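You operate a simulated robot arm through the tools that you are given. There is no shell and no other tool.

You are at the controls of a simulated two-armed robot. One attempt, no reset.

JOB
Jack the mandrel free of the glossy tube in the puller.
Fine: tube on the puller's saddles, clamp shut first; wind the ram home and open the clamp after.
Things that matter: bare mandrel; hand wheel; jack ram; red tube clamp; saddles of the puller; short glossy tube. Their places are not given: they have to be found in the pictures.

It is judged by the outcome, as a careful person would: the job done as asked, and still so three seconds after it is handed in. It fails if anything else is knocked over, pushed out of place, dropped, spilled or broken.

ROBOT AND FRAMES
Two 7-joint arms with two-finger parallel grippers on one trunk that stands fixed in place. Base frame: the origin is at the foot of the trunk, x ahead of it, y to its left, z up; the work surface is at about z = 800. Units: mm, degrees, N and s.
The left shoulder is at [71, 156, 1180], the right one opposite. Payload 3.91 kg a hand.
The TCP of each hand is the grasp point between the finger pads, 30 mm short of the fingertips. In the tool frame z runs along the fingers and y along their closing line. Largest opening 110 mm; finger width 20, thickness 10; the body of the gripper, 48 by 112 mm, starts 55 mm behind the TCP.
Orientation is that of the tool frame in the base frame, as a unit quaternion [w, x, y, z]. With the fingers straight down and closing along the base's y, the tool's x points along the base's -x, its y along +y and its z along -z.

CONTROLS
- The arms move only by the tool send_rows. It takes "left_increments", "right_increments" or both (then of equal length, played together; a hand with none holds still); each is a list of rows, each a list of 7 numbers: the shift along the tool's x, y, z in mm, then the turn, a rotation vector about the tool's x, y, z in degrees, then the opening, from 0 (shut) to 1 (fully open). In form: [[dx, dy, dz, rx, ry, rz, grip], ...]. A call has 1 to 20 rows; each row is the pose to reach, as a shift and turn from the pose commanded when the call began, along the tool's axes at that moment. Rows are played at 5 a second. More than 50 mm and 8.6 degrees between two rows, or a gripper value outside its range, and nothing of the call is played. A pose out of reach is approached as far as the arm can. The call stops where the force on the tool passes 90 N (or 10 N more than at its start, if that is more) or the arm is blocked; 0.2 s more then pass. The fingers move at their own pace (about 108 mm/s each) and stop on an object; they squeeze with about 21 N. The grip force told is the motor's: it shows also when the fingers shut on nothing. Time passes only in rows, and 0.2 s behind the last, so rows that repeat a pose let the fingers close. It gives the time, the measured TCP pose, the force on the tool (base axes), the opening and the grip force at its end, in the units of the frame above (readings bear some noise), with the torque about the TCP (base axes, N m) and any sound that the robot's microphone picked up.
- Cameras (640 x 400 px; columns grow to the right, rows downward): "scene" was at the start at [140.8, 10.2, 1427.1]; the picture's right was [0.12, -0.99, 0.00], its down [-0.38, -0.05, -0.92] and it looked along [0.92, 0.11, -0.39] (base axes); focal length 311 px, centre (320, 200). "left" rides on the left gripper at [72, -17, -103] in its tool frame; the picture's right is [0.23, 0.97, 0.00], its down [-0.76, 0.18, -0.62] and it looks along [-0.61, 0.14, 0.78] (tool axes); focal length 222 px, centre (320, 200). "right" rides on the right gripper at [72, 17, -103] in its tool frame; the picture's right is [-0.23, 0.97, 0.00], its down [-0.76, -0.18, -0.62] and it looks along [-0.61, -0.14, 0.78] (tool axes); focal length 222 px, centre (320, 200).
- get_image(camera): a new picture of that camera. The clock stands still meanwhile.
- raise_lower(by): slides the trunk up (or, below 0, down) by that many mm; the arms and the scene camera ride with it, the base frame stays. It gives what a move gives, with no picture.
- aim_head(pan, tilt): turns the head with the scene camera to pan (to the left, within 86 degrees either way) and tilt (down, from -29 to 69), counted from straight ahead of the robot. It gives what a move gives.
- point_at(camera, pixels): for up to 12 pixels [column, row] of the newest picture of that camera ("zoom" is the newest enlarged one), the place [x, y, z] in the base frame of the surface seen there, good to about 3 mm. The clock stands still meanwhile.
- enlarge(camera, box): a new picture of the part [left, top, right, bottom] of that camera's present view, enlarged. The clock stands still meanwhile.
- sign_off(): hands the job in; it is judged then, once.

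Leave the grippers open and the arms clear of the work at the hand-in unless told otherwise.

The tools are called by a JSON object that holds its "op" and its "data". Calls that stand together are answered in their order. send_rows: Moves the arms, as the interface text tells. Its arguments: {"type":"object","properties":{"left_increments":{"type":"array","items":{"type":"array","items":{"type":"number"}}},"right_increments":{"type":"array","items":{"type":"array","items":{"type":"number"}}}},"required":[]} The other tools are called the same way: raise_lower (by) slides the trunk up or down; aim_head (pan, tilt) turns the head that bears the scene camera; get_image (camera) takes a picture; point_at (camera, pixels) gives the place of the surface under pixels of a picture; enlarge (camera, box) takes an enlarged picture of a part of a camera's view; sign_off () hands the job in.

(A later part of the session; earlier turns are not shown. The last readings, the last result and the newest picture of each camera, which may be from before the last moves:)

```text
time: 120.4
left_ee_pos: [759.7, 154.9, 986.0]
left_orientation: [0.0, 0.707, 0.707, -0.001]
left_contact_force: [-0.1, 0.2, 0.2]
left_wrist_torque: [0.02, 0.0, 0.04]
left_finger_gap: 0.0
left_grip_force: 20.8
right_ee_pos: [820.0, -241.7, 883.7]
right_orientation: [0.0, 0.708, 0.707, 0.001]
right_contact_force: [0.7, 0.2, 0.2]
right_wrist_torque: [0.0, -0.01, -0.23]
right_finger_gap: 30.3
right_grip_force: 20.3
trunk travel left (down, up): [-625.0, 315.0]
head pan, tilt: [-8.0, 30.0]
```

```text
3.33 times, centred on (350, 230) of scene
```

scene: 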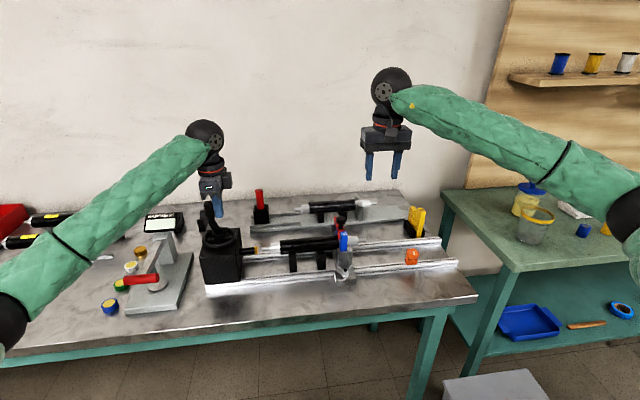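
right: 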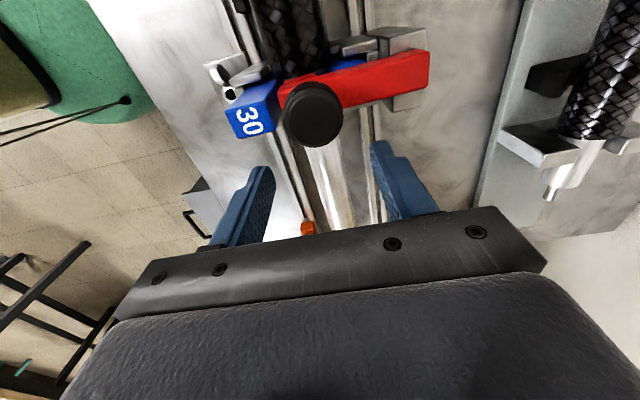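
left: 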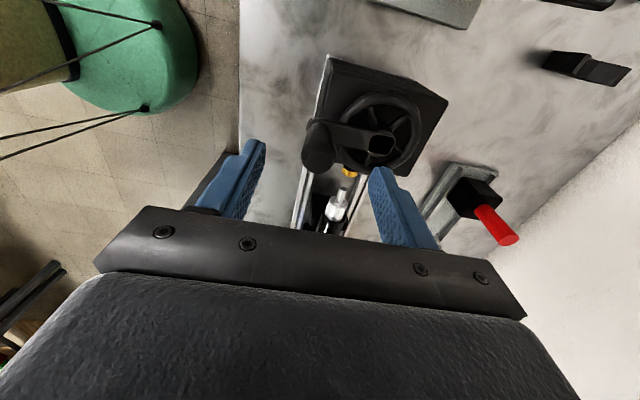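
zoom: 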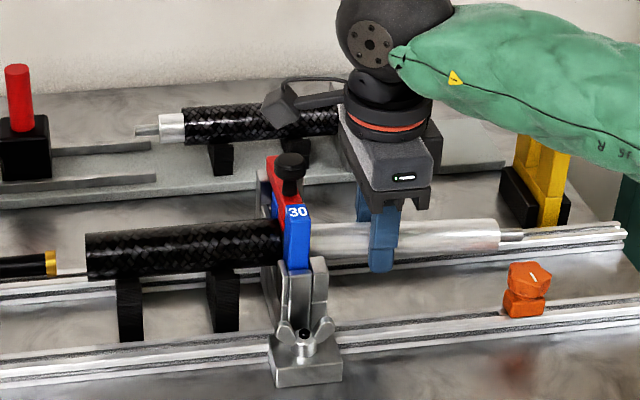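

It slides freely and the tube stays put. I'll continue 60 mm more.

{"op": "send_rows", "data": {"right_increments": [[-3, 0, 0, 0, 0, 0, 0], [-8, 0, 0, 0, 0, 0, 0], [-14, 0, 0, 0, 0, 0, 0], [-20, 0, 0, 0, 0, 0, 0], [-27, 0, 0, 0, 0, 0, 0], [-34, 0, 0, 0, 0, 0, 0], [-41, 0, 0, 0, 0, 0, 0], [-48, 0, 0, 0, 0, 0, 0], [-55, 0, 0, 0, 0, 0, 0], [-60, 0, 0, 0, 0, 0, 0], [-60, 0, 0, 0, 0, 0, 0]]}}

{"op": "enlarge", "data": {"camera": "scene", "box": [290, 170, 450, 290]}}

{"op": "get_image", "data": {"camera": "right"}}

```text
time: 122.8
left_ee_pos: [758.9, 156.0, 986.5]
left_orientation: [0.001, 0.707, 0.707, 0.0]
left_contact_force: [0.2, -0.7, -0.9]
left_wrist_torque: [0.01, 0.0, 0.0]
left_finger_gap: 0.2
left_grip_force: 20.8
right_ee_pos: [821.6, -301.4, 884.0]
right_orientation: [0.0, 0.707, 0.707, 0.001]
right_contact_force: [0.7, 0.2, -0.4]
right_wrist_torque: [-0.01, 0.0, -0.02]
right_finger_gap: 29.7
right_grip_force: 21.1
trunk travel left (down, up): [-625.0, 315.0]
head pan, tilt: [-8.0, 30.0]
```

```text
3.33 times, centred on (370, 230) of scene
```

zoom: 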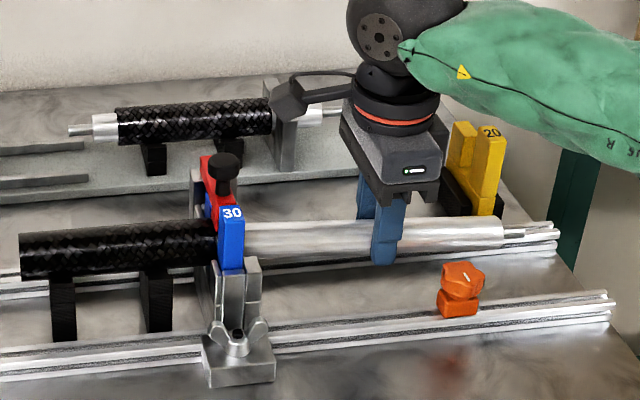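

```text
taken
```

right: 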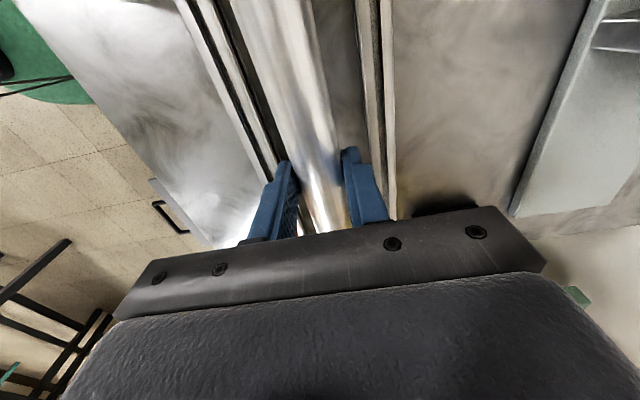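

I'll measure the mandrel's line and ends again, to see how much is still in the plate.

{"op": "point_at", "data": {"camera": "right", "pixels": [[265, 10], [285, 40], [300, 80], [310, 120], [318, 160], [270, 40], [300, 40], [330, 160]]}}

{"op": "enlarge", "data": {"camera": "scene", "box": [340, 200, 450, 280]}}

{"op": "point_at", "data": {"camera": "zoom", "pixels": [[40, 165], [100, 160], [300, 140], [335, 140], [350, 140], [390, 138], [400, 140], [380, 235], [345, 255], [600, 140], [620, 165], [200, 150]]}}

```text
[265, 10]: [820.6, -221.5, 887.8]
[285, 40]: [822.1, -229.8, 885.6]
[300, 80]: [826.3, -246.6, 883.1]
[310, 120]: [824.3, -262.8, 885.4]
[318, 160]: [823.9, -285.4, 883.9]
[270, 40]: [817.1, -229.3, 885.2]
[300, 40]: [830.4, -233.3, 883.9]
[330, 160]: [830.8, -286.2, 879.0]
```

```text
5.00 times, centred on (395, 240) of scene
```

zoom: 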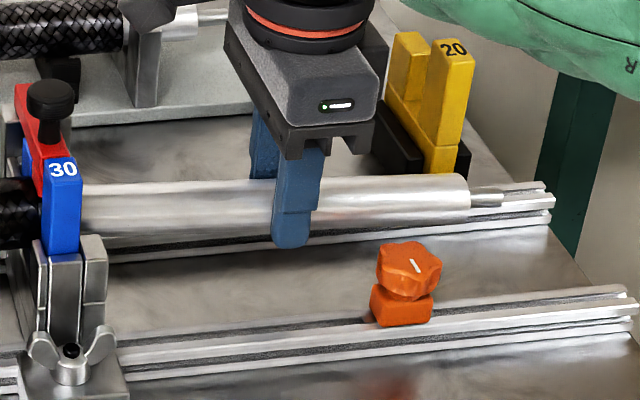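

```text
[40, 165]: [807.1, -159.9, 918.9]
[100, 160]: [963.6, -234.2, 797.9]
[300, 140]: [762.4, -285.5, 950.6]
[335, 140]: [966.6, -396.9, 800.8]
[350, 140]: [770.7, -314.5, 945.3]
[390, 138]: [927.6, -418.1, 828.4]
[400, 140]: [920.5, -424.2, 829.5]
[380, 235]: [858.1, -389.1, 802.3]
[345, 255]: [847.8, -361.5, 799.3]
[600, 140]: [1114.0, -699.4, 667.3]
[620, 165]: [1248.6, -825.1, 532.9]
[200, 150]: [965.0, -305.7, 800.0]
```

The mandrel is nearly level, with only its last ~40 mm left in the tube end and plate. I'll draw it 56 mm further to bring it fully clear.

{"op": "send_rows", "data": {"right_increments": [[-3, 0, 0, 0, 0, 0, 0], [-8, 0, 0, 0, 0, 0, 0], [-14, 0, 0, 0, 0, 0, 0], [-20, 0, 0, 0, 0, 0, 0], [-26, 0, 0, 0, 0, 0, 0], [-32, 0, 0, 0, 0, 0, 0], [-38, 0, 0, 0, 0, 0, 0], [-44, 0, 0, 0, 0, 0, 0], [-50, 0, 0, 0, 0, 0, 0], [-56, 0, 0, 0, 0, 0, 0], [-56, 0, 0, 0, 0, 0, 0]]}}

{"op": "enlarge", "data": {"camera": "scene", "box": [290, 180, 450, 290]}}

{"op": "get_image", "data": {"camera": "right"}}

```text
time: 125.2
left_ee_pos: [758.7, 156.6, 985.0]
left_orientation: [0.0, 0.707, 0.707, 0.0]
left_contact_force: [-0.5, -0.7, 0.7]
left_wrist_torque: [0.0, -0.03, 0.0]
left_finger_gap: 0.0
left_grip_force: 21.2
right_ee_pos: [820.6, -358.6, 883.6]
right_orientation: [0.001, 0.706, 0.708, 0.001]
right_contact_force: [-0.4, 0.4, -0.2]
right_wrist_torque: [-0.04, -0.03, -0.04]
right_finger_gap: 29.8
right_grip_force: 21.3
trunk travel left (down, up): [-625.0, 315.0]
head pan, tilt: [-8.0, 30.0]
```

```text
3.64 times, centred on (370, 235) of scene
```

zoom: 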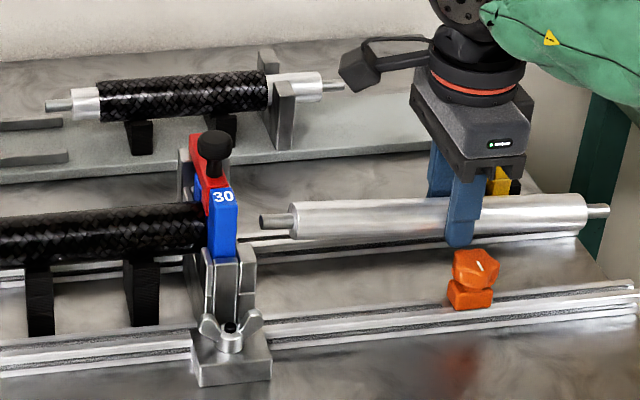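

```text
taken
```

right: 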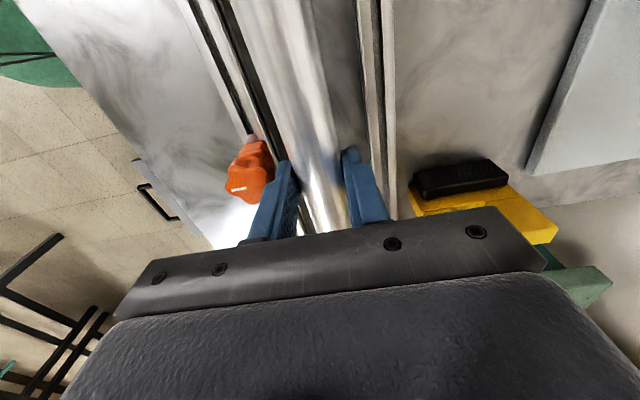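

The mandrel is fully out and level in the right hand, and the tube hasn't moved. I'll measure the ground below (rail inner edges, orange knob, bench end) to choose a safe place to lay it.

{"op": "point_at", "data": {"camera": "right", "pixels": [[262, 130], [255, 110], [240, 60], [365, 60], [372, 60], [385, 60], [350, 60], [268, 150], [240, 165], [300, 60], [310, 100], [450, 180]]}}

{"op": "point_at", "data": {"camera": "zoom", "pixels": [[262, 222], [287, 222], [294, 215], [400, 210], [580, 205], [590, 210], [606, 210], [350, 255], [420, 290], [560, 330], [475, 265], [340, 345]]}}

```text
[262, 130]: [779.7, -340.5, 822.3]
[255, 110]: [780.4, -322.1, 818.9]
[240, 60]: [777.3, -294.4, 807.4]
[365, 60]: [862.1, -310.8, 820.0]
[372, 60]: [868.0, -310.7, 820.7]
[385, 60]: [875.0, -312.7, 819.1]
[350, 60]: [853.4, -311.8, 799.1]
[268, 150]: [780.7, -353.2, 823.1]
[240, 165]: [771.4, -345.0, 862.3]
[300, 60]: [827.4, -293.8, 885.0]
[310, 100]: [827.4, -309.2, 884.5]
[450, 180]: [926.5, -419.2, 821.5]
```

```text
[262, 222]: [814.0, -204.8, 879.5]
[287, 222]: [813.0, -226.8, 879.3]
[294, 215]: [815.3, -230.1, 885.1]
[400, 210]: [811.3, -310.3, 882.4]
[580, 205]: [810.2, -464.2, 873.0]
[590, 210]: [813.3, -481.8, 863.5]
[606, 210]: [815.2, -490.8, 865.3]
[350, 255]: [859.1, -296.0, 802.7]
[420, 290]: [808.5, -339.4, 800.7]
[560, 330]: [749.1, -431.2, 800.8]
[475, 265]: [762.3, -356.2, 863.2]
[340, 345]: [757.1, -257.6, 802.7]
```

The rails' inner faces are at x≈782 and ≈859, with bare bench between them; that is a snug bed 77 mm wide where the mandrel cannot roll. I'll check the bench's right end before lowering.

{"op": "get_image", "data": {"camera": "scene"}}

{"op": "point_at", "data": {"camera": "scene", "pixels": [[455, 275], [465, 290], [472, 296], [450, 255], [458, 265], [445, 240], [463, 280], [440, 300], [340, 315]]}}

```text
taken
```

scene: 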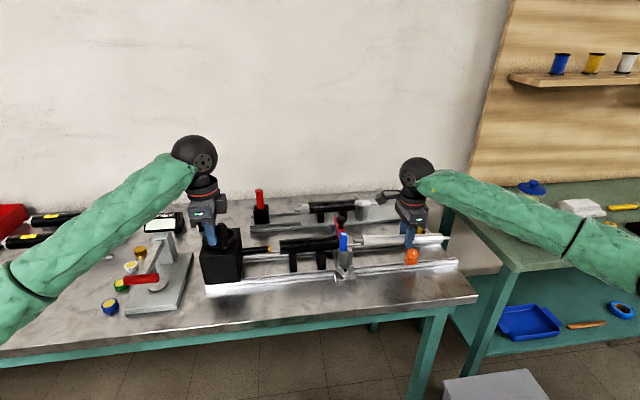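

```text
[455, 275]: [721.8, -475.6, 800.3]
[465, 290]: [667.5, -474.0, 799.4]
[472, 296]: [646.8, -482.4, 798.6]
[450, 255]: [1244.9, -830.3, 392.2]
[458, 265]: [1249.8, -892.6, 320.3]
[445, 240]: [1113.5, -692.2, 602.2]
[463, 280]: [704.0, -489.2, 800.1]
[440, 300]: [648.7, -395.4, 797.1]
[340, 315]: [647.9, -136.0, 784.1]
```

The bench's right end is near y≈-497 and the mandrel's tip is at -492. I'll bring it 6 mm back toward the plate, level the 3° droop, and lower it between the rails in small steps.

{"op": "send_rows", "data": {"right_increments": [[3, 0, 0, 0, -1, 0, 0], [6, 0, 0, 0, -2, 0, 0], [6, 0, 0, 0, -3, 0, 0], [6, 0, 8, 0, -3, 0, 0], [6, 0, 16, 0, -3, 0, 0], [6, 0, 24, 0, -3, 0, 0], [6, 0, 32, 0, -3, 0, 0], [6, 0, 40, 0, -3, 0, 0], [6, 0, 40, 0, -3, 0, 0]]}}

{"op": "enlarge", "data": {"camera": "scene", "box": [310, 190, 470, 290]}}

{"op": "point_at", "data": {"camera": "zoom", "pixels": [[190, 205], [205, 200], [240, 195], [300, 190], [480, 180], [500, 180], [520, 190], [400, 220], [415, 255], [390, 260], [370, 245], [220, 200]]}}

```text
time: 127.2
left_ee_pos: [758.7, 155.7, 986.6]
left_orientation: [0.0, 0.707, 0.707, 0.0]
left_contact_force: [0.6, -0.5, 0.9]
left_wrist_torque: [0.0, 0.0, -0.01]
left_finger_gap: 0.0
left_grip_force: 21.2
right_ee_pos: [819.6, -352.4, 843.2]
right_orientation: [0.02, 0.706, 0.708, -0.017]
right_contact_force: [-0.7, -0.5, 0.6]
right_wrist_torque: [-0.05, 0.01, 0.02]
right_finger_gap: 29.6
right_grip_force: 21.0
trunk travel left (down, up): [-625.0, 315.0]
head pan, tilt: [-8.0, 30.0]
```

```text
4.00 times, centred on (390, 240) of scene
```

zoom: 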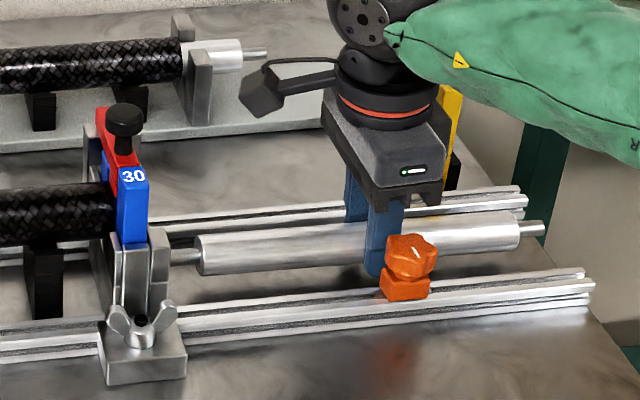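

```text
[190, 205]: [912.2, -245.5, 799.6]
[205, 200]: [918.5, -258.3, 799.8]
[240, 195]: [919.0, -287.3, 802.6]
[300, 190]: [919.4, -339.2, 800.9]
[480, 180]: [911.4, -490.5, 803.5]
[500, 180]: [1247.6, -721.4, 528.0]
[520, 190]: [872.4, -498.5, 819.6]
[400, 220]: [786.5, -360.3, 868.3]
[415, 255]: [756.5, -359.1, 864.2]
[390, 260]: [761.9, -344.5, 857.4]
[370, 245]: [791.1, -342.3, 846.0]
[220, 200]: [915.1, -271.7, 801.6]
```

{"op": "point_at", "data": {"camera": "zoom", "pixels": [[180, 256], [195, 254], [210, 250], [260, 240], [340, 232], [450, 222], [510, 225], [530, 229], [541, 228], [575, 275], [600, 300], [580, 310]]}}

```text
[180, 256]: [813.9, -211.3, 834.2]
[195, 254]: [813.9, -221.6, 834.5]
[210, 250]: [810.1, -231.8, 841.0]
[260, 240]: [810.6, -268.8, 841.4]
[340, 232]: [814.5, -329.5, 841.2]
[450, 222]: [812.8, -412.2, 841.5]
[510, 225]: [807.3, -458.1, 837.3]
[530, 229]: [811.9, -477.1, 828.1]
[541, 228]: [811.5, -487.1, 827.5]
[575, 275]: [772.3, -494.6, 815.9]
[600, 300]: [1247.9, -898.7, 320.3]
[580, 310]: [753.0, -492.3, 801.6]
```

It's level with its axis at z≈829, so its underside is about 14 mm above the bench. I'll lower 11 mm, then creep down to contact.

{"op": "send_rows", "data": {"right_increments": [[0, 0, 4, 0, 0, 0, 0], [0, 0, 8, 0, 0, 0, 0], [0, 0, 11, 0, 0, 0, 0], [0, 0, 11, 0, 0, 0, 0]]}}

{"op": "send_rows", "data": {"right_increments": [[0, 0, 1, 0, 0, 0, 0], [0, 0, 1, 0, 0, 0, 0]]}}

{"op": "send_rows", "data": {"right_increments": [[0, 0, 1, 0, 0, 0, 0], [0, 0, 1, 0, 0, 0, 0]]}}

```text
time: 128.2
left_ee_pos: [759.2, 156.1, 984.8]
left_orientation: [0.0, 0.707, 0.707, -0.001]
left_contact_force: [0.0, 0.0, -0.3]
left_wrist_torque: [0.01, -0.01, 0.02]
left_finger_gap: 0.0
left_grip_force: 21.1
right_ee_pos: [819.4, -353.1, 833.3]
right_orientation: [0.021, 0.707, 0.707, -0.018]
right_contact_force: [1.1, 0.9, 3.1]
right_wrist_torque: [-0.59, -0.04, 0.05]
right_finger_gap: 29.7
right_grip_force: 20.7
trunk travel left (down, up): [-625.0, 315.0]
head pan, tilt: [-8.0, 30.0]
```

```text
time: 128.8
left_ee_pos: [758.3, 157.5, 985.4]
left_orientation: [0.0, 0.707, 0.707, 0.0]
left_contact_force: [0.2, 0.2, -0.2]
left_wrist_torque: [0.02, 0.0, 0.03]
left_finger_gap: 0.0
left_grip_force: 20.7
right_ee_pos: [819.6, -354.0, 833.3]
right_orientation: [0.02, 0.707, 0.706, -0.018]
right_contact_force: [0.6, 2.6, 3.7]
right_wrist_torque: [-0.58, 0.0, 0.02]
right_finger_gap: 29.6
right_grip_force: 21.2
trunk travel left (down, up): [-625.0, 315.0]
head pan, tilt: [-8.0, 30.0]
```

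```text
time: 129.4
left_ee_pos: [757.8, 156.1, 986.4]
left_orientation: [0.0, 0.707, 0.707, -0.001]
left_contact_force: [0.0, -0.3, -1.0]
left_wrist_torque: [-0.01, 0.0, -0.05]
left_finger_gap: 0.0
left_grip_force: 21.5
right_ee_pos: [820.6, -354.1, 833.5]
right_orientation: [0.019, 0.707, 0.707, -0.019]
right_contact_force: [-2.8, 1.1, 8.5]
right_wrist_torque: [-0.01, 0.04, 0.03]
right_finger_gap: 29.5
right_grip_force: 21.2
trunk travel left (down, up): [-625.0, 315.0]
head pan, tilt: [-8.0, 30.0]
```

The force rose to 8.5 N with the torque gone, so it is lying flat. I'll check in the picture, then open the fingers slowly.

{"op": "enlarge", "data": {"camera": "scene", "box": [310, 190, 470, 290]}}

{"op": "send_rows", "data": {"right_increments": [[0, 0, -1, 0, 0, 0, 0.28], [0, 0, -1, 0, 0, 0, 0.31], [0, 0, -1, 0, 0, 0, 0.36], [0, 0, -1, 0, 0, 0, 0.4], [0, 0, -1, 0, 0, 0, 0.4]]}}

{"op": "enlarge", "data": {"camera": "scene", "box": [310, 190, 470, 290]}}

```text
4.00 times, centred on (390, 240) of scene
```

zoom: 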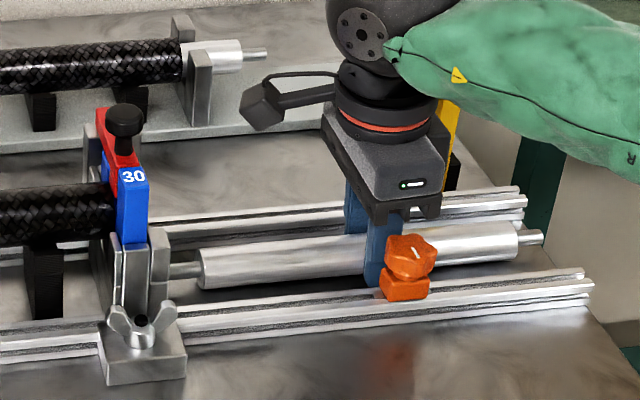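

```text
time: 130.6
left_ee_pos: [760.3, 156.7, 985.1]
left_orientation: [0.0, 0.707, 0.707, 0.0]
left_contact_force: [-0.2, 0.6, -0.3]
left_wrist_torque: [-0.01, -0.02, -0.01]
left_finger_gap: 0.0
left_grip_force: 21.1
right_ee_pos: [820.8, -354.7, 833.8]
right_orientation: [0.019, 0.707, 0.707, -0.018]
right_contact_force: [6.7, -0.4, -0.7]
right_wrist_torque: [0.0, 0.1, 0.06]
right_finger_gap: 40.6
right_grip_force: 0.0
trunk travel left (down, up): [-625.0, 315.0]
head pan, tilt: [-8.0, 30.0]
```

```text
4.00 times, centred on (390, 240) of scene
```

zoom: 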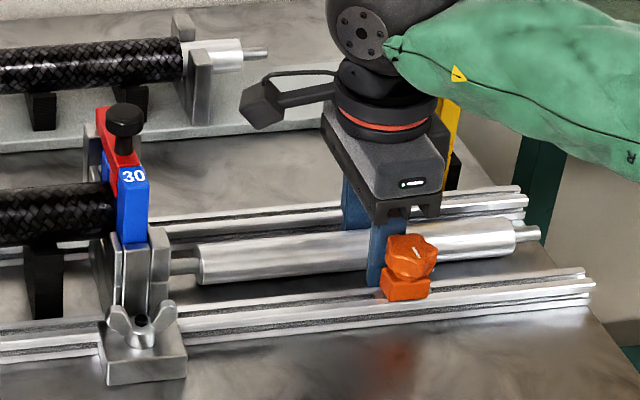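

There's a light 6.7 N push on the front finger, presumably from the orange knob's base. I'll narrow the opening a little and lift straight up.

{"op": "send_rows", "data": {"right_increments": [[0, 0, 0, 0, 0, 0, 0.34], [0, 0, 0, 0, 0, 0, 0.33], [0, 0, -3, 0, 0, 0, 0.33]]}}

{"op": "enlarge", "data": {"camera": "scene", "box": [310, 190, 470, 290]}}

```text
time: 131.4
left_ee_pos: [758.9, 155.8, 984.7]
left_orientation: [0.0, 0.707, 0.707, 0.0]
left_contact_force: [0.0, 0.3, 0.8]
left_wrist_torque: [0.0, 0.03, -0.01]
left_finger_gap: 0.0
left_grip_force: 21.2
right_ee_pos: [819.8, -354.0, 835.4]
right_orientation: [0.019, 0.707, 0.707, -0.019]
right_contact_force: [0.5, 0.1, -0.8]
right_wrist_torque: [0.03, 0.03, -0.01]
right_finger_gap: 36.5
right_grip_force: 0.1
trunk travel left (down, up): [-625.0, 315.0]
head pan, tilt: [-8.0, 30.0]
```

```text
4.00 times, centred on (390, 240) of scene
```

zoom: 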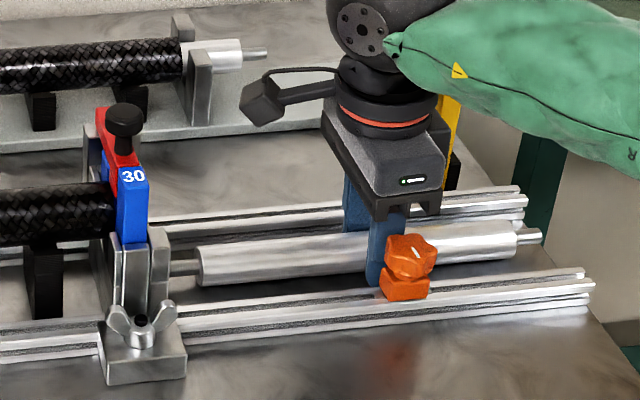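

Free of contact now, with mandrel and knob in place. I'll raise the right hand straight up.

{"op": "send_rows", "data": {"right_increments": [[0, 0, -8, 0, 0, 0, 0.33], [0, 0, -20, 0, 0, 0, 0.33], [0, 0, -40, 0, 0, 0, 0.33], [0, 0, -70, 0, 0, 0, 0.33], [0, 0, -110, 0, 0, 0, 0.5], [0, 0, -150, 0, 0, 0, 0.5], [0, 0, -190, 0, 3, 0, 0.5], [0, 0, -230, 0, 3, 0, 0.5], [0, 0, -250, 0, 3, 0, 0.5], [0, 0, -250, 0, 3, 0, 0.5]]}}

{"op": "get_image", "data": {"camera": "scene"}}

{"op": "enlarge", "data": {"camera": "scene", "box": [310, 200, 470, 300]}}

{"op": "get_image", "data": {"camera": "right"}}

```text
time: 133.6
left_ee_pos: [759.5, 157.1, 985.9]
left_orientation: [0.001, 0.708, 0.707, 0.0]
left_contact_force: [-0.1, 1.4, -0.5]
left_wrist_torque: [0.05, 0.03, -0.03]
left_finger_gap: 0.0
left_grip_force: 21.4
right_ee_pos: [819.5, -339.2, 1085.2]
right_orientation: [0.001, 0.707, 0.707, 0.0]
right_contact_force: [-0.5, -0.9, 0.9]
right_wrist_torque: [-0.04, -0.03, -0.01]
right_finger_gap: 54.9
right_grip_force: 0.0
trunk travel left (down, up): [-625.0, 315.0]
head pan, tilt: [-8.0, 30.0]
```

```text
taken
```

scene: 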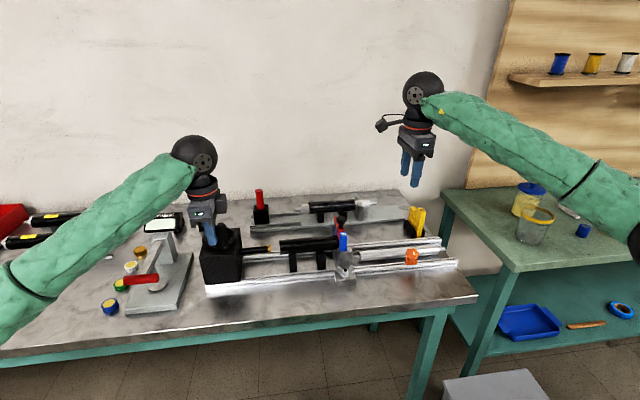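

```text
4.00 times, centred on (390, 250) of scene
```

zoom: 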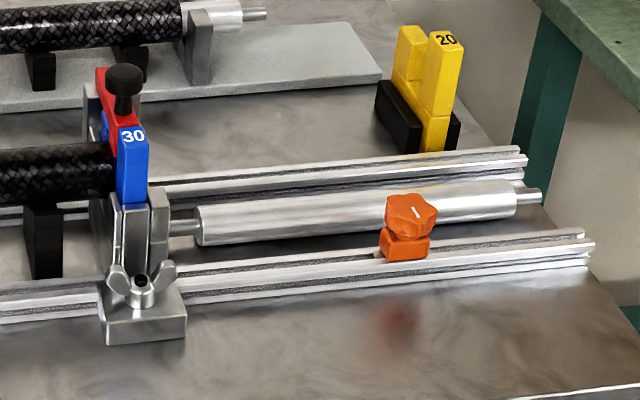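

```text
taken
```

right: 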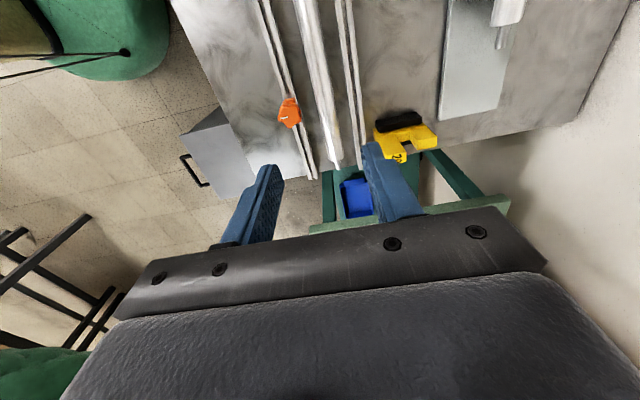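

The mandrel lies safely between the rails. Now I'll wind the ram home. The crank handle sits just ahead of the peg at about (764,133), so I'll lift the left hand over it and come down on the far side at about (785,107) to push it back clockwise.

{"op": "send_rows", "data": {"left_increments": [[2, 0, 0, 0, 0, 0, 0], [2, 0, -30, 0, 0, 0, 0], [2, 0, -65, 0, 0, 0, 0], [-20, 10, -65, 0, 0, 0, 0], [-42, 20, -65, 0, 0, 0, 0], [-52, 28, -65, 0, 0, 0, 0], [-52, 28, -65, 0, 0, 0, 0]]}}

{"op": "get_image", "data": {"camera": "left"}}

{"op": "enlarge", "data": {"camera": "left", "box": [220, 60, 420, 240]}}

```text
time: 135.2
left_ee_pos: [787.8, 102.9, 1051.8]
left_orientation: [0.0, 0.707, 0.707, -0.001]
left_contact_force: [-0.6, 0.8, -0.5]
left_wrist_torque: [0.0, 0.0, 0.01]
left_finger_gap: 0.0
left_grip_force: 21.4
right_ee_pos: [819.7, -338.9, 1085.0]
right_orientation: [0.001, 0.707, 0.707, 0.001]
right_contact_force: [-0.3, -0.9, -0.3]
right_wrist_torque: [0.04, -0.01, -0.01]
right_finger_gap: 54.7
right_grip_force: 0.0
trunk travel left (down, up): [-625.0, 315.0]
head pan, tilt: [-8.0, 30.0]
```

```text
taken
```

left: 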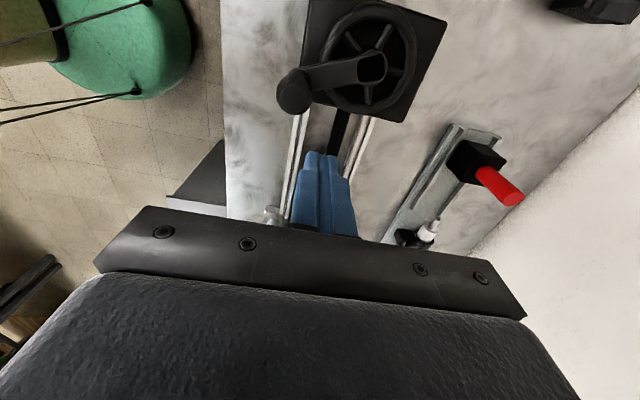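

```text
2.22 times, centred on (320, 150) of left
```

zoom: 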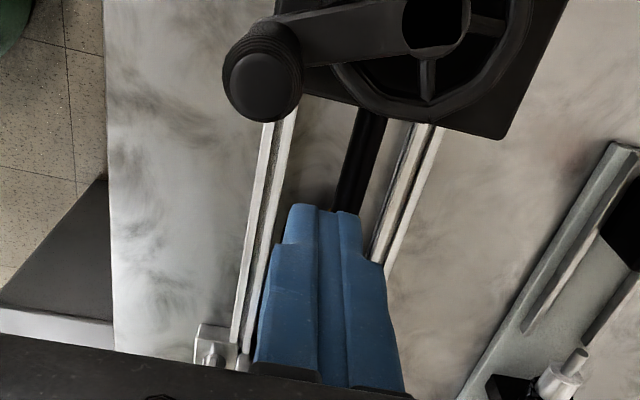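

{"op": "point_at", "data": {"camera": "zoom", "pixels": [[258, 85], [240, 85], [280, 85], [258, 70], [258, 110], [435, 25], [400, 30], [420, 100]]}}

```text
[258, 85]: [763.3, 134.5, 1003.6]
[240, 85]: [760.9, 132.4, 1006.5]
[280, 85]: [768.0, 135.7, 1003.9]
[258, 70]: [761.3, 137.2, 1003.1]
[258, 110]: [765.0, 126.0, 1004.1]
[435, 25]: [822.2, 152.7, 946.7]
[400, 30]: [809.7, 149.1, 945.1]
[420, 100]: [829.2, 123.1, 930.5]
```

The handle is at (764,133). I'll lower beside it and push it clockwise around the circle in 10° steps, through roughly half a turn first.

{"op": "send_rows", "data": {"left_increments": [[0, 0, 25, 0, 0, 0, 0], [0, 0, 50, 0, 0, 0, 0], [0, 0, 66, 0, 0, 0, 0], [0, 0, 66, 0, 0, 0, 0]]}}

{"op": "send_rows", "data": {"left_increments": [[7.4, -8.1, 0, 0, 0, 0, 0], [15.1, -15.3, 0, 0, 0, 0, 0], [23.8, -21, 0, 0, 0, 0, 0], [33.5, -25.1, 0, 0, 0, 0, 0], [43.6, -27.4, 0, 0, 0, 0, 0], [54.1, -28, 0, 0, 0, 0, 0], [64.5, -26.7, 0, 0, 0, 0, 0], [74.5, -23.6, 0, 0, 0, 0, 0], [83.8, -18.9, 0, 0, 0, 0, 0], [92.1, -12.6, 0, 0, 0, 0, 0], [99.3, -4.9, 0, 0, 0, 0, 0], [105, 3.8, 0, 0, 0, 0, 0], [109.1, 13.5, 0, 0, 0, 0, 0], [111.4, 23.6, 0, 0, 0, 0, 0], [112, 34.1, 0, 0, 0, 0, 0], [110.7, 44.5, 0, 0, 0, 0, 0], [107.6, 54.5, 0, 0, 0, 0, 0], [102.9, 63.8, 0, 0, 0, 0, 0], [96.6, 72.1, 0, 0, 0, 0, 0], [96.6, 72.1, 0, 0, 0, 0, 0]]}}

{"op": "enlarge", "data": {"camera": "scene", "box": [190, 190, 370, 290]}}

```text
time: 136.2
left_ee_pos: [788.5, 103.4, 984.0]
left_orientation: [0.0, 0.707, 0.707, 0.0]
left_contact_force: [-0.9, -0.6, -0.5]
left_wrist_torque: [-0.02, 0.01, 0.0]
left_finger_gap: 0.3
left_grip_force: 20.7
right_ee_pos: [820.7, -339.7, 1086.3]
right_orientation: [0.001, 0.707, 0.707, 0.001]
right_contact_force: [0.0, 0.8, -0.4]
right_wrist_torque: [0.0, 0.02, 0.03]
right_finger_gap: 55.2
right_grip_force: 0.1
trunk travel left (down, up): [-625.0, 315.0]
head pan, tilt: [-8.0, 30.0]
```

```text
time: 140.4
left_ee_pos: [859.7, 200.3, 985.7]
left_orientation: [-0.001, 0.707, 0.707, -0.001]
left_contact_force: [0.0, 0.4, -0.6]
left_wrist_torque: [-0.03, -0.03, 0.01]
left_finger_gap: 0.1
left_grip_force: 20.7
right_ee_pos: [820.4, -339.2, 1085.7]
right_orientation: [0.001, 0.707, 0.707, 0.0]
right_contact_force: [-0.2, -0.4, -0.2]
right_wrist_torque: [0.0, 0.0, 0.0]
right_finger_gap: 55.2
right_grip_force: 0.0
trunk travel left (down, up): [-625.0, 315.0]
head pan, tilt: [-8.0, 30.0]
```

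```text
3.56 times, centred on (280, 240) of scene
```

zoom: 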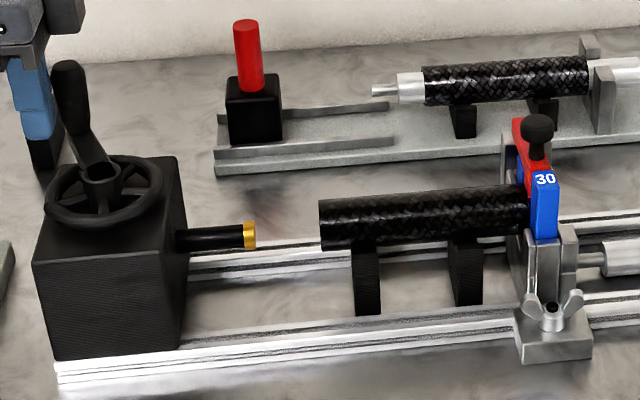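

The ram is retracting. I'll continue clockwise about another 180°.

{"op": "send_rows", "data": {"left_increments": [[-7.7, 7.2, 0, 0, 0, 0, 0], [-16.4, 12.9, 0, 0, 0, 0, 0], [-26.1, 17, 0, 0, 0, 0, 0], [-36.2, 19.3, 0, 0, 0, 0, 0], [-46.7, 19.9, 0, 0, 0, 0, 0], [-57.1, 18.6, 0, 0, 0, 0, 0], [-67.1, 15.5, 0, 0, 0, 0, 0], [-76.4, 10.8, 0, 0, 0, 0, 0], [-84.7, 4.5, 0, 0, 0, 0, 0], [-91.9, -3.2, 0, 0, 0, 0, 0], [-97.6, -11.9, 0, 0, 0, 0, 0], [-101.7, -21.6, 0, 0, 0, 0, 0], [-104, -31.7, 0, 0, 0, 0, 0], [-104.6, -42.2, 0, 0, 0, 0, 0], [-103.3, -52.6, 0, 0, 0, 0, 0], [-100.2, -62.6, 0, 0, 0, 0, 0], [-95.5, -71.9, 0, 0, 0, 0, 0], [-89.2, -80.2, 0, 0, 0, 0, 0], [-89.2, -80.2, 0, 0, 0, 0, 0]]}}

{"op": "enlarge", "data": {"camera": "scene", "box": [190, 190, 370, 290]}}

{"op": "point_at", "data": {"camera": "zoom", "pixels": [[200, 237], [215, 237], [190, 237], [180, 235], [205, 230], [210, 232]]}}

```text
time: 144.4
left_ee_pos: [779.9, 112.3, 985.1]
left_orientation: [0.0, 0.708, 0.707, -0.001]
left_contact_force: [1.0, -0.9, 0.2]
left_wrist_torque: [-0.01, 0.0, -0.02]
left_finger_gap: 0.2
left_grip_force: 21.0
right_ee_pos: [819.8, -339.2, 1085.2]
right_orientation: [0.0, 0.707, 0.707, 0.0]
right_contact_force: [0.7, 0.2, 0.3]
right_wrist_torque: [0.05, -0.01, 0.04]
right_finger_gap: 54.9
right_grip_force: 0.0
trunk travel left (down, up): [-625.0, 315.0]
head pan, tilt: [-8.0, 30.0]
```

```text
3.56 times, centred on (280, 240) of scene
```

zoom: 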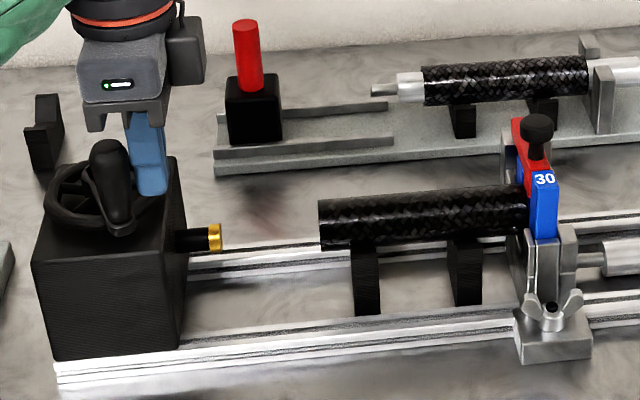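

```text
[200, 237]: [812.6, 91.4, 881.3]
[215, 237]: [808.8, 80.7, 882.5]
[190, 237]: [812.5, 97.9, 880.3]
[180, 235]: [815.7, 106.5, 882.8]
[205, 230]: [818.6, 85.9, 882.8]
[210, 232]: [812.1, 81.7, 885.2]
```

The ram is within a couple of millimetres of where it started. I'll push on gently, 5° at a time, to its home stop.

{"op": "send_rows", "data": {"left_increments": [[3.7, -3.8, 0, 0, 0, 0, 0], [7.7, -7.2, 0, 0, 0, 0, 0], [11.9, -10.2, 0, 0, 0, 0, 0], [16.4, -12.9, 0, 0, 0, 0, 0], [16.4, -12.9, 0, 0, 0, 0, 0]]}}

{"op": "send_rows", "data": {"left_increments": [[2, -0.9, 0, 0, 0, 0, 0], [3.8, -1.8, 0, 0, 0, 0, 0], [3.8, -1.8, 0, 0, 0, 0, 0]]}}

{"op": "enlarge", "data": {"camera": "scene", "box": [180, 180, 300, 280]}}

```text
time: 145.6
left_ee_pos: [766.3, 126.3, 984.0]
left_orientation: [-0.001, 0.707, 0.707, 0.0]
left_contact_force: [-0.9, 0.5, -0.7]
left_wrist_torque: [-0.01, 0.02, 0.0]
left_finger_gap: 0.2
left_grip_force: 20.8
right_ee_pos: [820.2, -339.3, 1086.5]
right_orientation: [0.001, 0.707, 0.707, 0.0]
right_contact_force: [0.0, 0.3, -0.6]
right_wrist_torque: [0.02, 0.02, 0.03]
right_finger_gap: 54.9
right_grip_force: 0.2
trunk travel left (down, up): [-625.0, 315.0]
head pan, tilt: [-8.0, 30.0]
```

```text
time: 146.4
left_ee_pos: [763.9, 131.6, 985.4]
left_orientation: [0.0, 0.708, 0.707, 0.001]
left_contact_force: [-0.3, 0.4, -0.5]
left_wrist_torque: [-0.02, -0.04, -0.01]
left_finger_gap: 0.0
left_grip_force: 20.8
right_ee_pos: [820.3, -338.4, 1085.1]
right_orientation: [0.001, 0.707, 0.707, 0.0]
right_contact_force: [0.2, -0.3, -0.4]
right_wrist_torque: [-0.02, -0.03, 0.0]
right_finger_gap: 54.8
right_grip_force: 0.0
trunk travel left (down, up): [-625.0, 315.0]
head pan, tilt: [-8.0, 30.0]
```

```text
4.00 times, centred on (240, 230) of scene
```

zoom: 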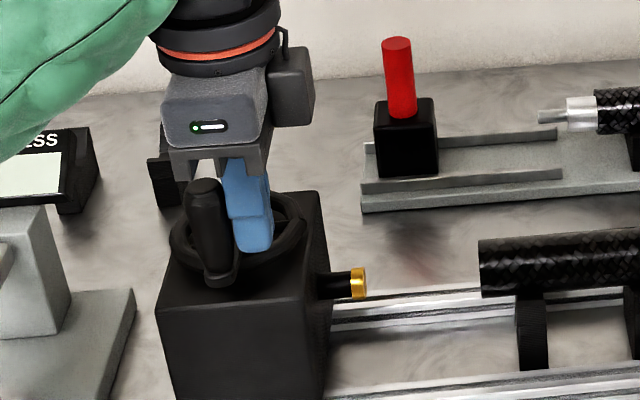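

The ram tip is back at its original place (zoom column 367). I'll push a few millimetres more to see whether it meets the stop.

{"op": "send_rows", "data": {"left_increments": [[3, -1, 0, 0, 0, 0, 0], [6, -2, 0, 0, 0, 0, 0], [6, -2, 0, 0, 0, 0, 0]]}}

{"op": "enlarge", "data": {"camera": "scene", "box": [180, 180, 300, 280]}}

{"op": "point_at", "data": {"camera": "zoom", "pixels": [[205, 185], [200, 190], [355, 285], [362, 280], [340, 285], [325, 285]]}}

```text
time: 147.2
left_ee_pos: [762.5, 134.0, 986.3]
left_orientation: [-0.002, 0.708, 0.707, 0.0]
left_contact_force: [-4.2, -30.6, -6.0]
left_wrist_torque: [0.48, -0.12, 0.22]
left_finger_gap: 0.1
left_grip_force: 20.5
right_ee_pos: [820.6, -340.7, 1084.3]
right_orientation: [0.0, 0.707, 0.707, 0.002]
right_contact_force: [0.4, 0.1, 0.0]
right_wrist_torque: [-0.02, -0.03, -0.01]
right_finger_gap: 54.8
right_grip_force: 0.0
trunk travel left (down, up): [-625.0, 315.0]
head pan, tilt: [-8.0, 30.0]
```

```text
4.00 times, centred on (240, 230) of scene
```

zoom: 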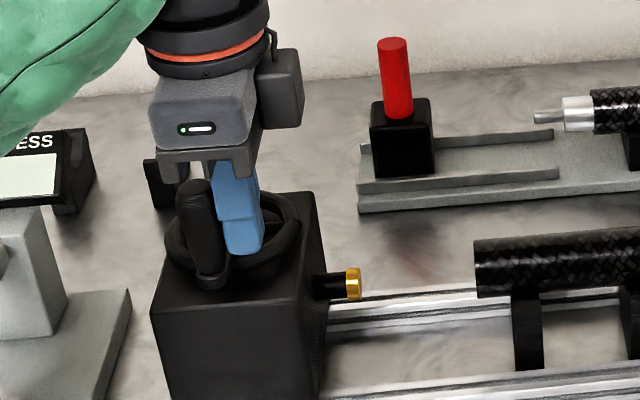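

```text
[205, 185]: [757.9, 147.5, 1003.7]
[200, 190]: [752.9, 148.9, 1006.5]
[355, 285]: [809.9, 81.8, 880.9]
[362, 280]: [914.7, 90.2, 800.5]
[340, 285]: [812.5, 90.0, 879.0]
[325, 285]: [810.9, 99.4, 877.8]
```

Firm stop with -30 N, so the ram is home. I'll back the peg off, lift it clear, and re-check the ram.

{"op": "send_rows", "data": {"left_increments": [[-6, 3, 0, 0, 0, 0, 0], [-14, 6, 0, 0, 0, 0, 0], [-14, 6, -30, 0, 0, 0, 0], [-14, 6, -70, 0, 0, 0, 0], [-14, 6, -110, 0, 0, 0, 0], [-14, 6, -110, 0, 0, 0, 0.3]]}}

{"op": "get_image", "data": {"camera": "scene"}}

{"op": "enlarge", "data": {"camera": "scene", "box": [190, 190, 370, 290]}}

{"op": "point_at", "data": {"camera": "zoom", "pixels": [[210, 237], [217, 236], [217, 232], [85, 160], [85, 150], [540, 130], [330, 220], [520, 200], [360, 260], [460, 250]]}}

```text
time: 148.6
left_ee_pos: [766.0, 123.7, 1093.1]
left_orientation: [0.0, 0.706, 0.708, -0.001]
left_contact_force: [0.4, 0.9, -0.3]
left_wrist_torque: [-0.04, -0.02, -0.03]
left_finger_gap: 32.9
left_grip_force: 0.1
right_ee_pos: [820.9, -339.6, 1084.7]
right_orientation: [0.001, 0.707, 0.707, -0.001]
right_contact_force: [0.7, 0.1, -0.5]
right_wrist_torque: [0.0, -0.02, 0.03]
right_finger_gap: 55.2
right_grip_force: 0.0
trunk travel left (down, up): [-625.0, 315.0]
head pan, tilt: [-8.0, 30.0]
```

```text
taken
```

scene: 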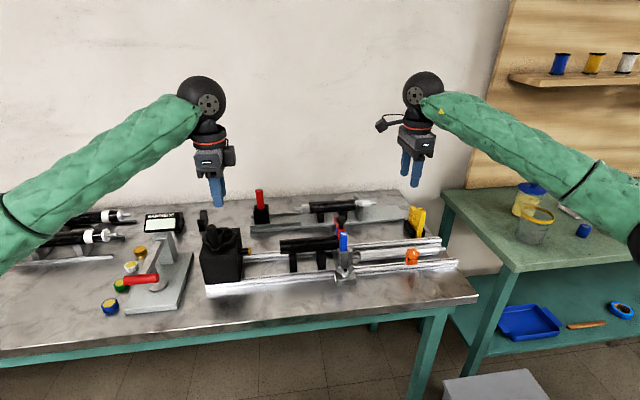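

```text
3.56 times, centred on (280, 240) of scene
```

zoom: 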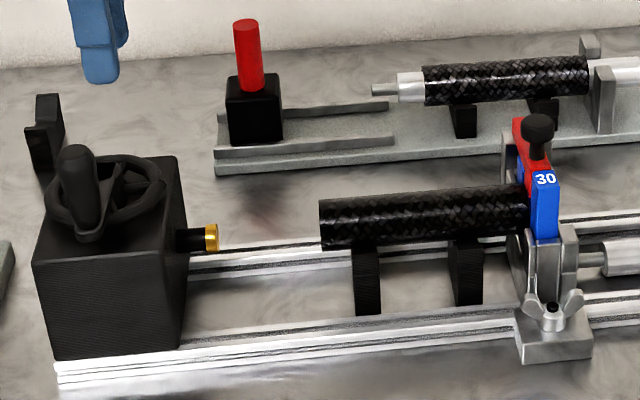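

```text
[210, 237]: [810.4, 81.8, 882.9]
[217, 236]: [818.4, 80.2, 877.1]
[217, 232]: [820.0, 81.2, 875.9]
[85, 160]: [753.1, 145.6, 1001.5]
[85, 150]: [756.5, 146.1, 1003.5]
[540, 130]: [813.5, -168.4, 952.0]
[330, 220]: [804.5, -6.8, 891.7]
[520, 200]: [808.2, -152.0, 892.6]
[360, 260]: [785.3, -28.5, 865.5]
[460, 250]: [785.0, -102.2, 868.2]
```

The ram is home at y≈80, as at the start. Now the clamp has to be opened. I'll bring the right hand, fingers closed, in front of the clamp knob, above the blue prong, at about (785,-164), to push the knob back and up.

{"op": "send_rows", "data": {"right_increments": [[40, -8, 0, 0, 0, 0, 0.2], [80, -16, 0, 0, 0, 0, 0], [120, -25, 0, 0, 0, 0, 0], [155, -35, 0, 0, 0, 0, 0], [176, -37, 0, 0, 0, 0, 0], [176, -37, 40, 0, 0, 0, 0], [176, -37, 70, 0, 0, 0, 0], [176, -37, 70, 0, 0, 0, 0]]}}

{"op": "get_image", "data": {"camera": "right"}}

{"op": "enlarge", "data": {"camera": "scene", "box": [290, 170, 410, 270]}}

```text
time: 150.4
left_ee_pos: [765.3, 124.2, 1093.1]
left_orientation: [-0.001, 0.708, 0.707, -0.001]
left_contact_force: [0.2, -0.1, 0.0]
left_wrist_torque: [0.0, 0.0, 0.0]
left_finger_gap: 33.3
left_grip_force: 0.0
right_ee_pos: [781.7, -161.5, 1012.7]
right_orientation: [0.0, 0.706, 0.708, 0.001]
right_contact_force: [-0.4, 0.2, 0.6]
right_wrist_torque: [0.0, -0.02, 0.02]
right_finger_gap: 0.0
right_grip_force: 20.9
trunk travel left (down, up): [-625.0, 315.0]
head pan, tilt: [-8.0, 30.0]
```

```text
taken
```

right: 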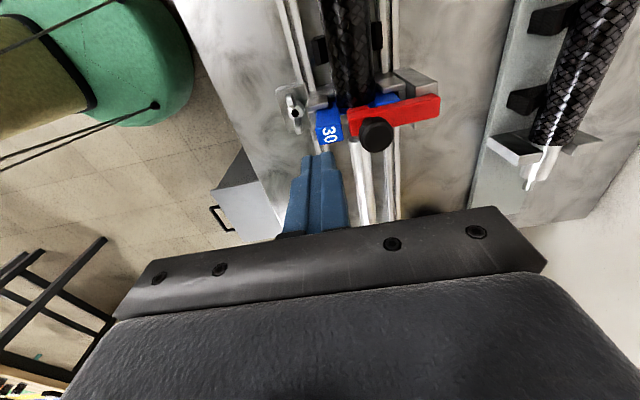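

```text
4.00 times, centred on (350, 220) of scene
```

zoom: 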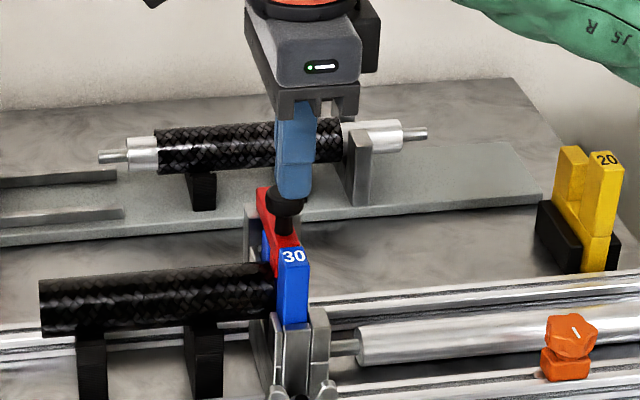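

I'll measure the knob and prong heights from this camera before going lower.

{"op": "enlarge", "data": {"camera": "right", "box": [270, 70, 450, 200]}}

{"op": "point_at", "data": {"camera": "zoom", "pixels": [[375, 225], [330, 225], [420, 225], [375, 190], [375, 262], [460, 150], [540, 125], [300, 195], [215, 210], [200, 235], [210, 180], [180, 270]]}}

```text
3.08 times, centred on (360, 135) of right
```

zoom: 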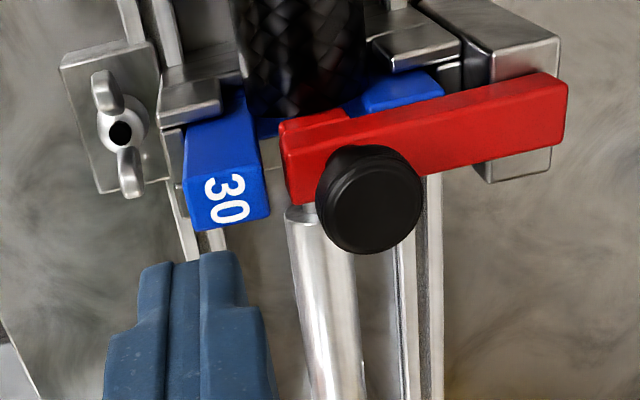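

```text
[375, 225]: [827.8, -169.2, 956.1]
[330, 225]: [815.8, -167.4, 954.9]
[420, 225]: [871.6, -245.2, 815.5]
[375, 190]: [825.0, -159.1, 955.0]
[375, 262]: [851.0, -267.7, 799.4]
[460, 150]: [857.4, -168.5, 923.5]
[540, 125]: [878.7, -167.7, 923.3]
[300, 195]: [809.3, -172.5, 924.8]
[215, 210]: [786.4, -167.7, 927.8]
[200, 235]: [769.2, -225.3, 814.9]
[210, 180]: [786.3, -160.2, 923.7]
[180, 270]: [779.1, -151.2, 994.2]
```

The knob head is centred at (825,-165), top z≈955, the bar top at z≈923 and the blue prong top at z≈928. I'll lower the closed fingers to TCP z≈968 just in front of the knob.

{"op": "send_rows", "data": {"right_increments": [[-3, 5, 15, 0, 0, 0, 0], [-3, 10, 30, 0, 0, 0, 0], [-3, 13, 40, 0, 0, 0, 0], [-3, 13, 45, 0, 0, 0, 0], [-3, 13, 45, 0, 0, 0, 0]]}}

{"op": "enlarge", "data": {"camera": "right", "box": [270, 70, 450, 200]}}

{"op": "enlarge", "data": {"camera": "scene", "box": [300, 180, 400, 270]}}

```text
time: 151.6
left_ee_pos: [765.9, 123.8, 1093.0]
left_orientation: [0.0, 0.707, 0.707, 0.0]
left_contact_force: [-0.5, 0.1, 0.5]
left_wrist_torque: [0.0, 0.0, -0.01]
left_finger_gap: 33.0
left_grip_force: 0.1
right_ee_pos: [796.9, -165.4, 969.8]
right_orientation: [0.001, 0.707, 0.707, 0.002]
right_contact_force: [-0.2, 0.2, -0.2]
right_wrist_torque: [0.02, -0.03, 0.0]
right_finger_gap: 0.0
right_grip_force: 20.7
trunk travel left (down, up): [-625.0, 315.0]
head pan, tilt: [-8.0, 30.0]
```

```text
3.08 times, centred on (360, 135) of right
```

zoom: 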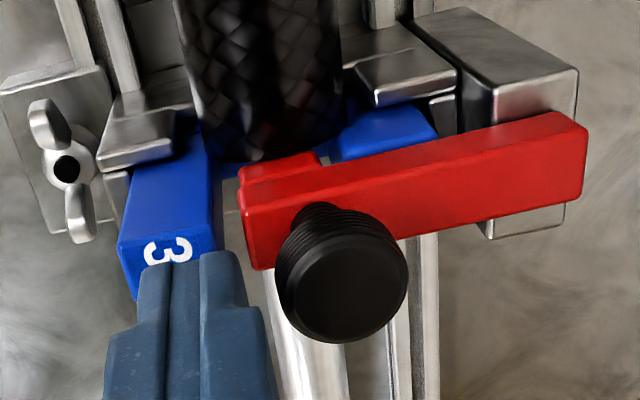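

```text
4.44 times, centred on (350, 225) of scene
```

zoom: 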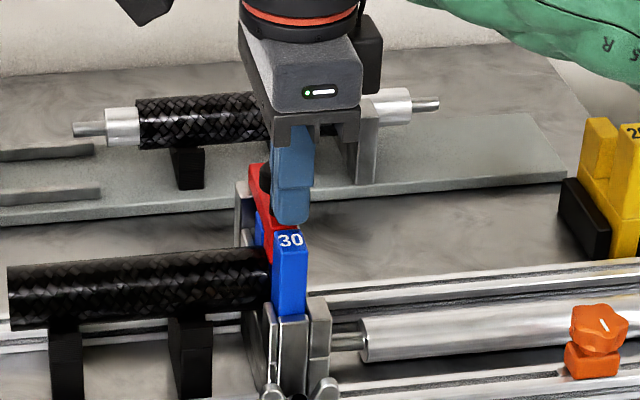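

The closed pair is too thick to follow the knob round past the bar end, so I'll use one finger alone: rise 25 mm, move 30 mm toward the robot, open to 66 mm so the far finger stands just in front of the knob, and lower again.

{"op": "send_rows", "data": {"right_increments": [[0, -5, -12, 0, 0, 0, 0], [0, -15, -25, 0, 0, 0, 0], [0, -31, -25, 0, 0, 0, 0], [0, -31, -25, 0, 0, 0, 0.4], [0, -31, -25, 0, 0, 0, 0.6], [0, -31, -25, 0, 0, 0, 0.6], [0, -31, -10, 0, 0, 0, 0.6], [0, -31, 3, 0, 0, 0, 0.6], [0, -31, 3, 0, 0, 0, 0.6]]}}

{"op": "get_image", "data": {"camera": "right"}}

{"op": "enlarge", "data": {"camera": "right", "box": [300, 90, 480, 230]}}

```text
time: 153.6
left_ee_pos: [767.0, 123.3, 1092.9]
left_orientation: [0.001, 0.707, 0.708, 0.0]
left_contact_force: [-0.9, 0.7, 0.5]
left_wrist_torque: [0.0, 0.01, 0.01]
left_finger_gap: 33.0
left_grip_force: 0.0
right_ee_pos: [764.6, -166.8, 965.5]
right_orientation: [0.001, 0.708, 0.707, 0.001]
right_contact_force: [1.1, 0.1, -0.4]
right_wrist_torque: [-0.01, -0.01, 0.0]
right_finger_gap: 66.2
right_grip_force: 0.0
trunk travel left (down, up): [-625.0, 315.0]
head pan, tilt: [-8.0, 30.0]
```

```text
taken
```

right: 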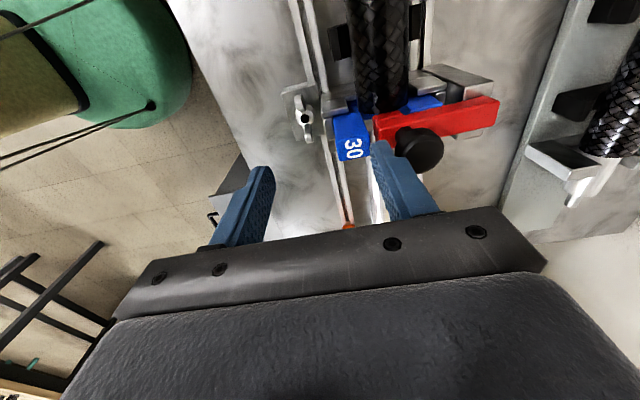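

```text
2.86 times, centred on (390, 160) of right
```

zoom: 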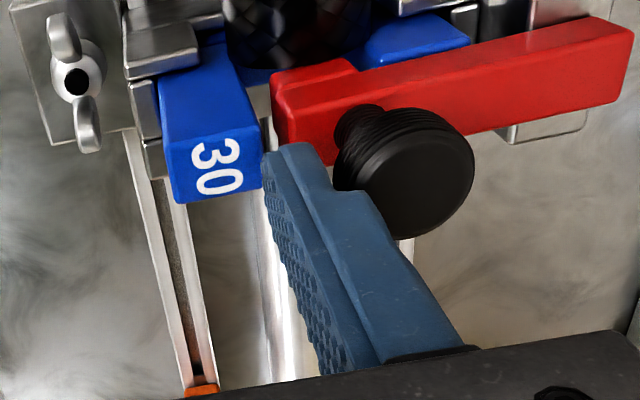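

{"op": "point_at", "data": {"camera": "zoom", "pixels": [[360, 120], [345, 140], [340, 170], [430, 185], [470, 170], [430, 235], [300, 160], [330, 165], [320, 190], [275, 170], [380, 110], [300, 100]]}}

```text
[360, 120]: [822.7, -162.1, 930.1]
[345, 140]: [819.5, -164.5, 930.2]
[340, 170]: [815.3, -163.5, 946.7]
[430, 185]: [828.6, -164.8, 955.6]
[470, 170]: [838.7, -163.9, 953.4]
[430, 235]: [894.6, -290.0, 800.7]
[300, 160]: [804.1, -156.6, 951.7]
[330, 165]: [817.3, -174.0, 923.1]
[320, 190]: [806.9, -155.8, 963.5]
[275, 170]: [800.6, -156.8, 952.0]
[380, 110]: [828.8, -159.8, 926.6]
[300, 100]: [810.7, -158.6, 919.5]
```

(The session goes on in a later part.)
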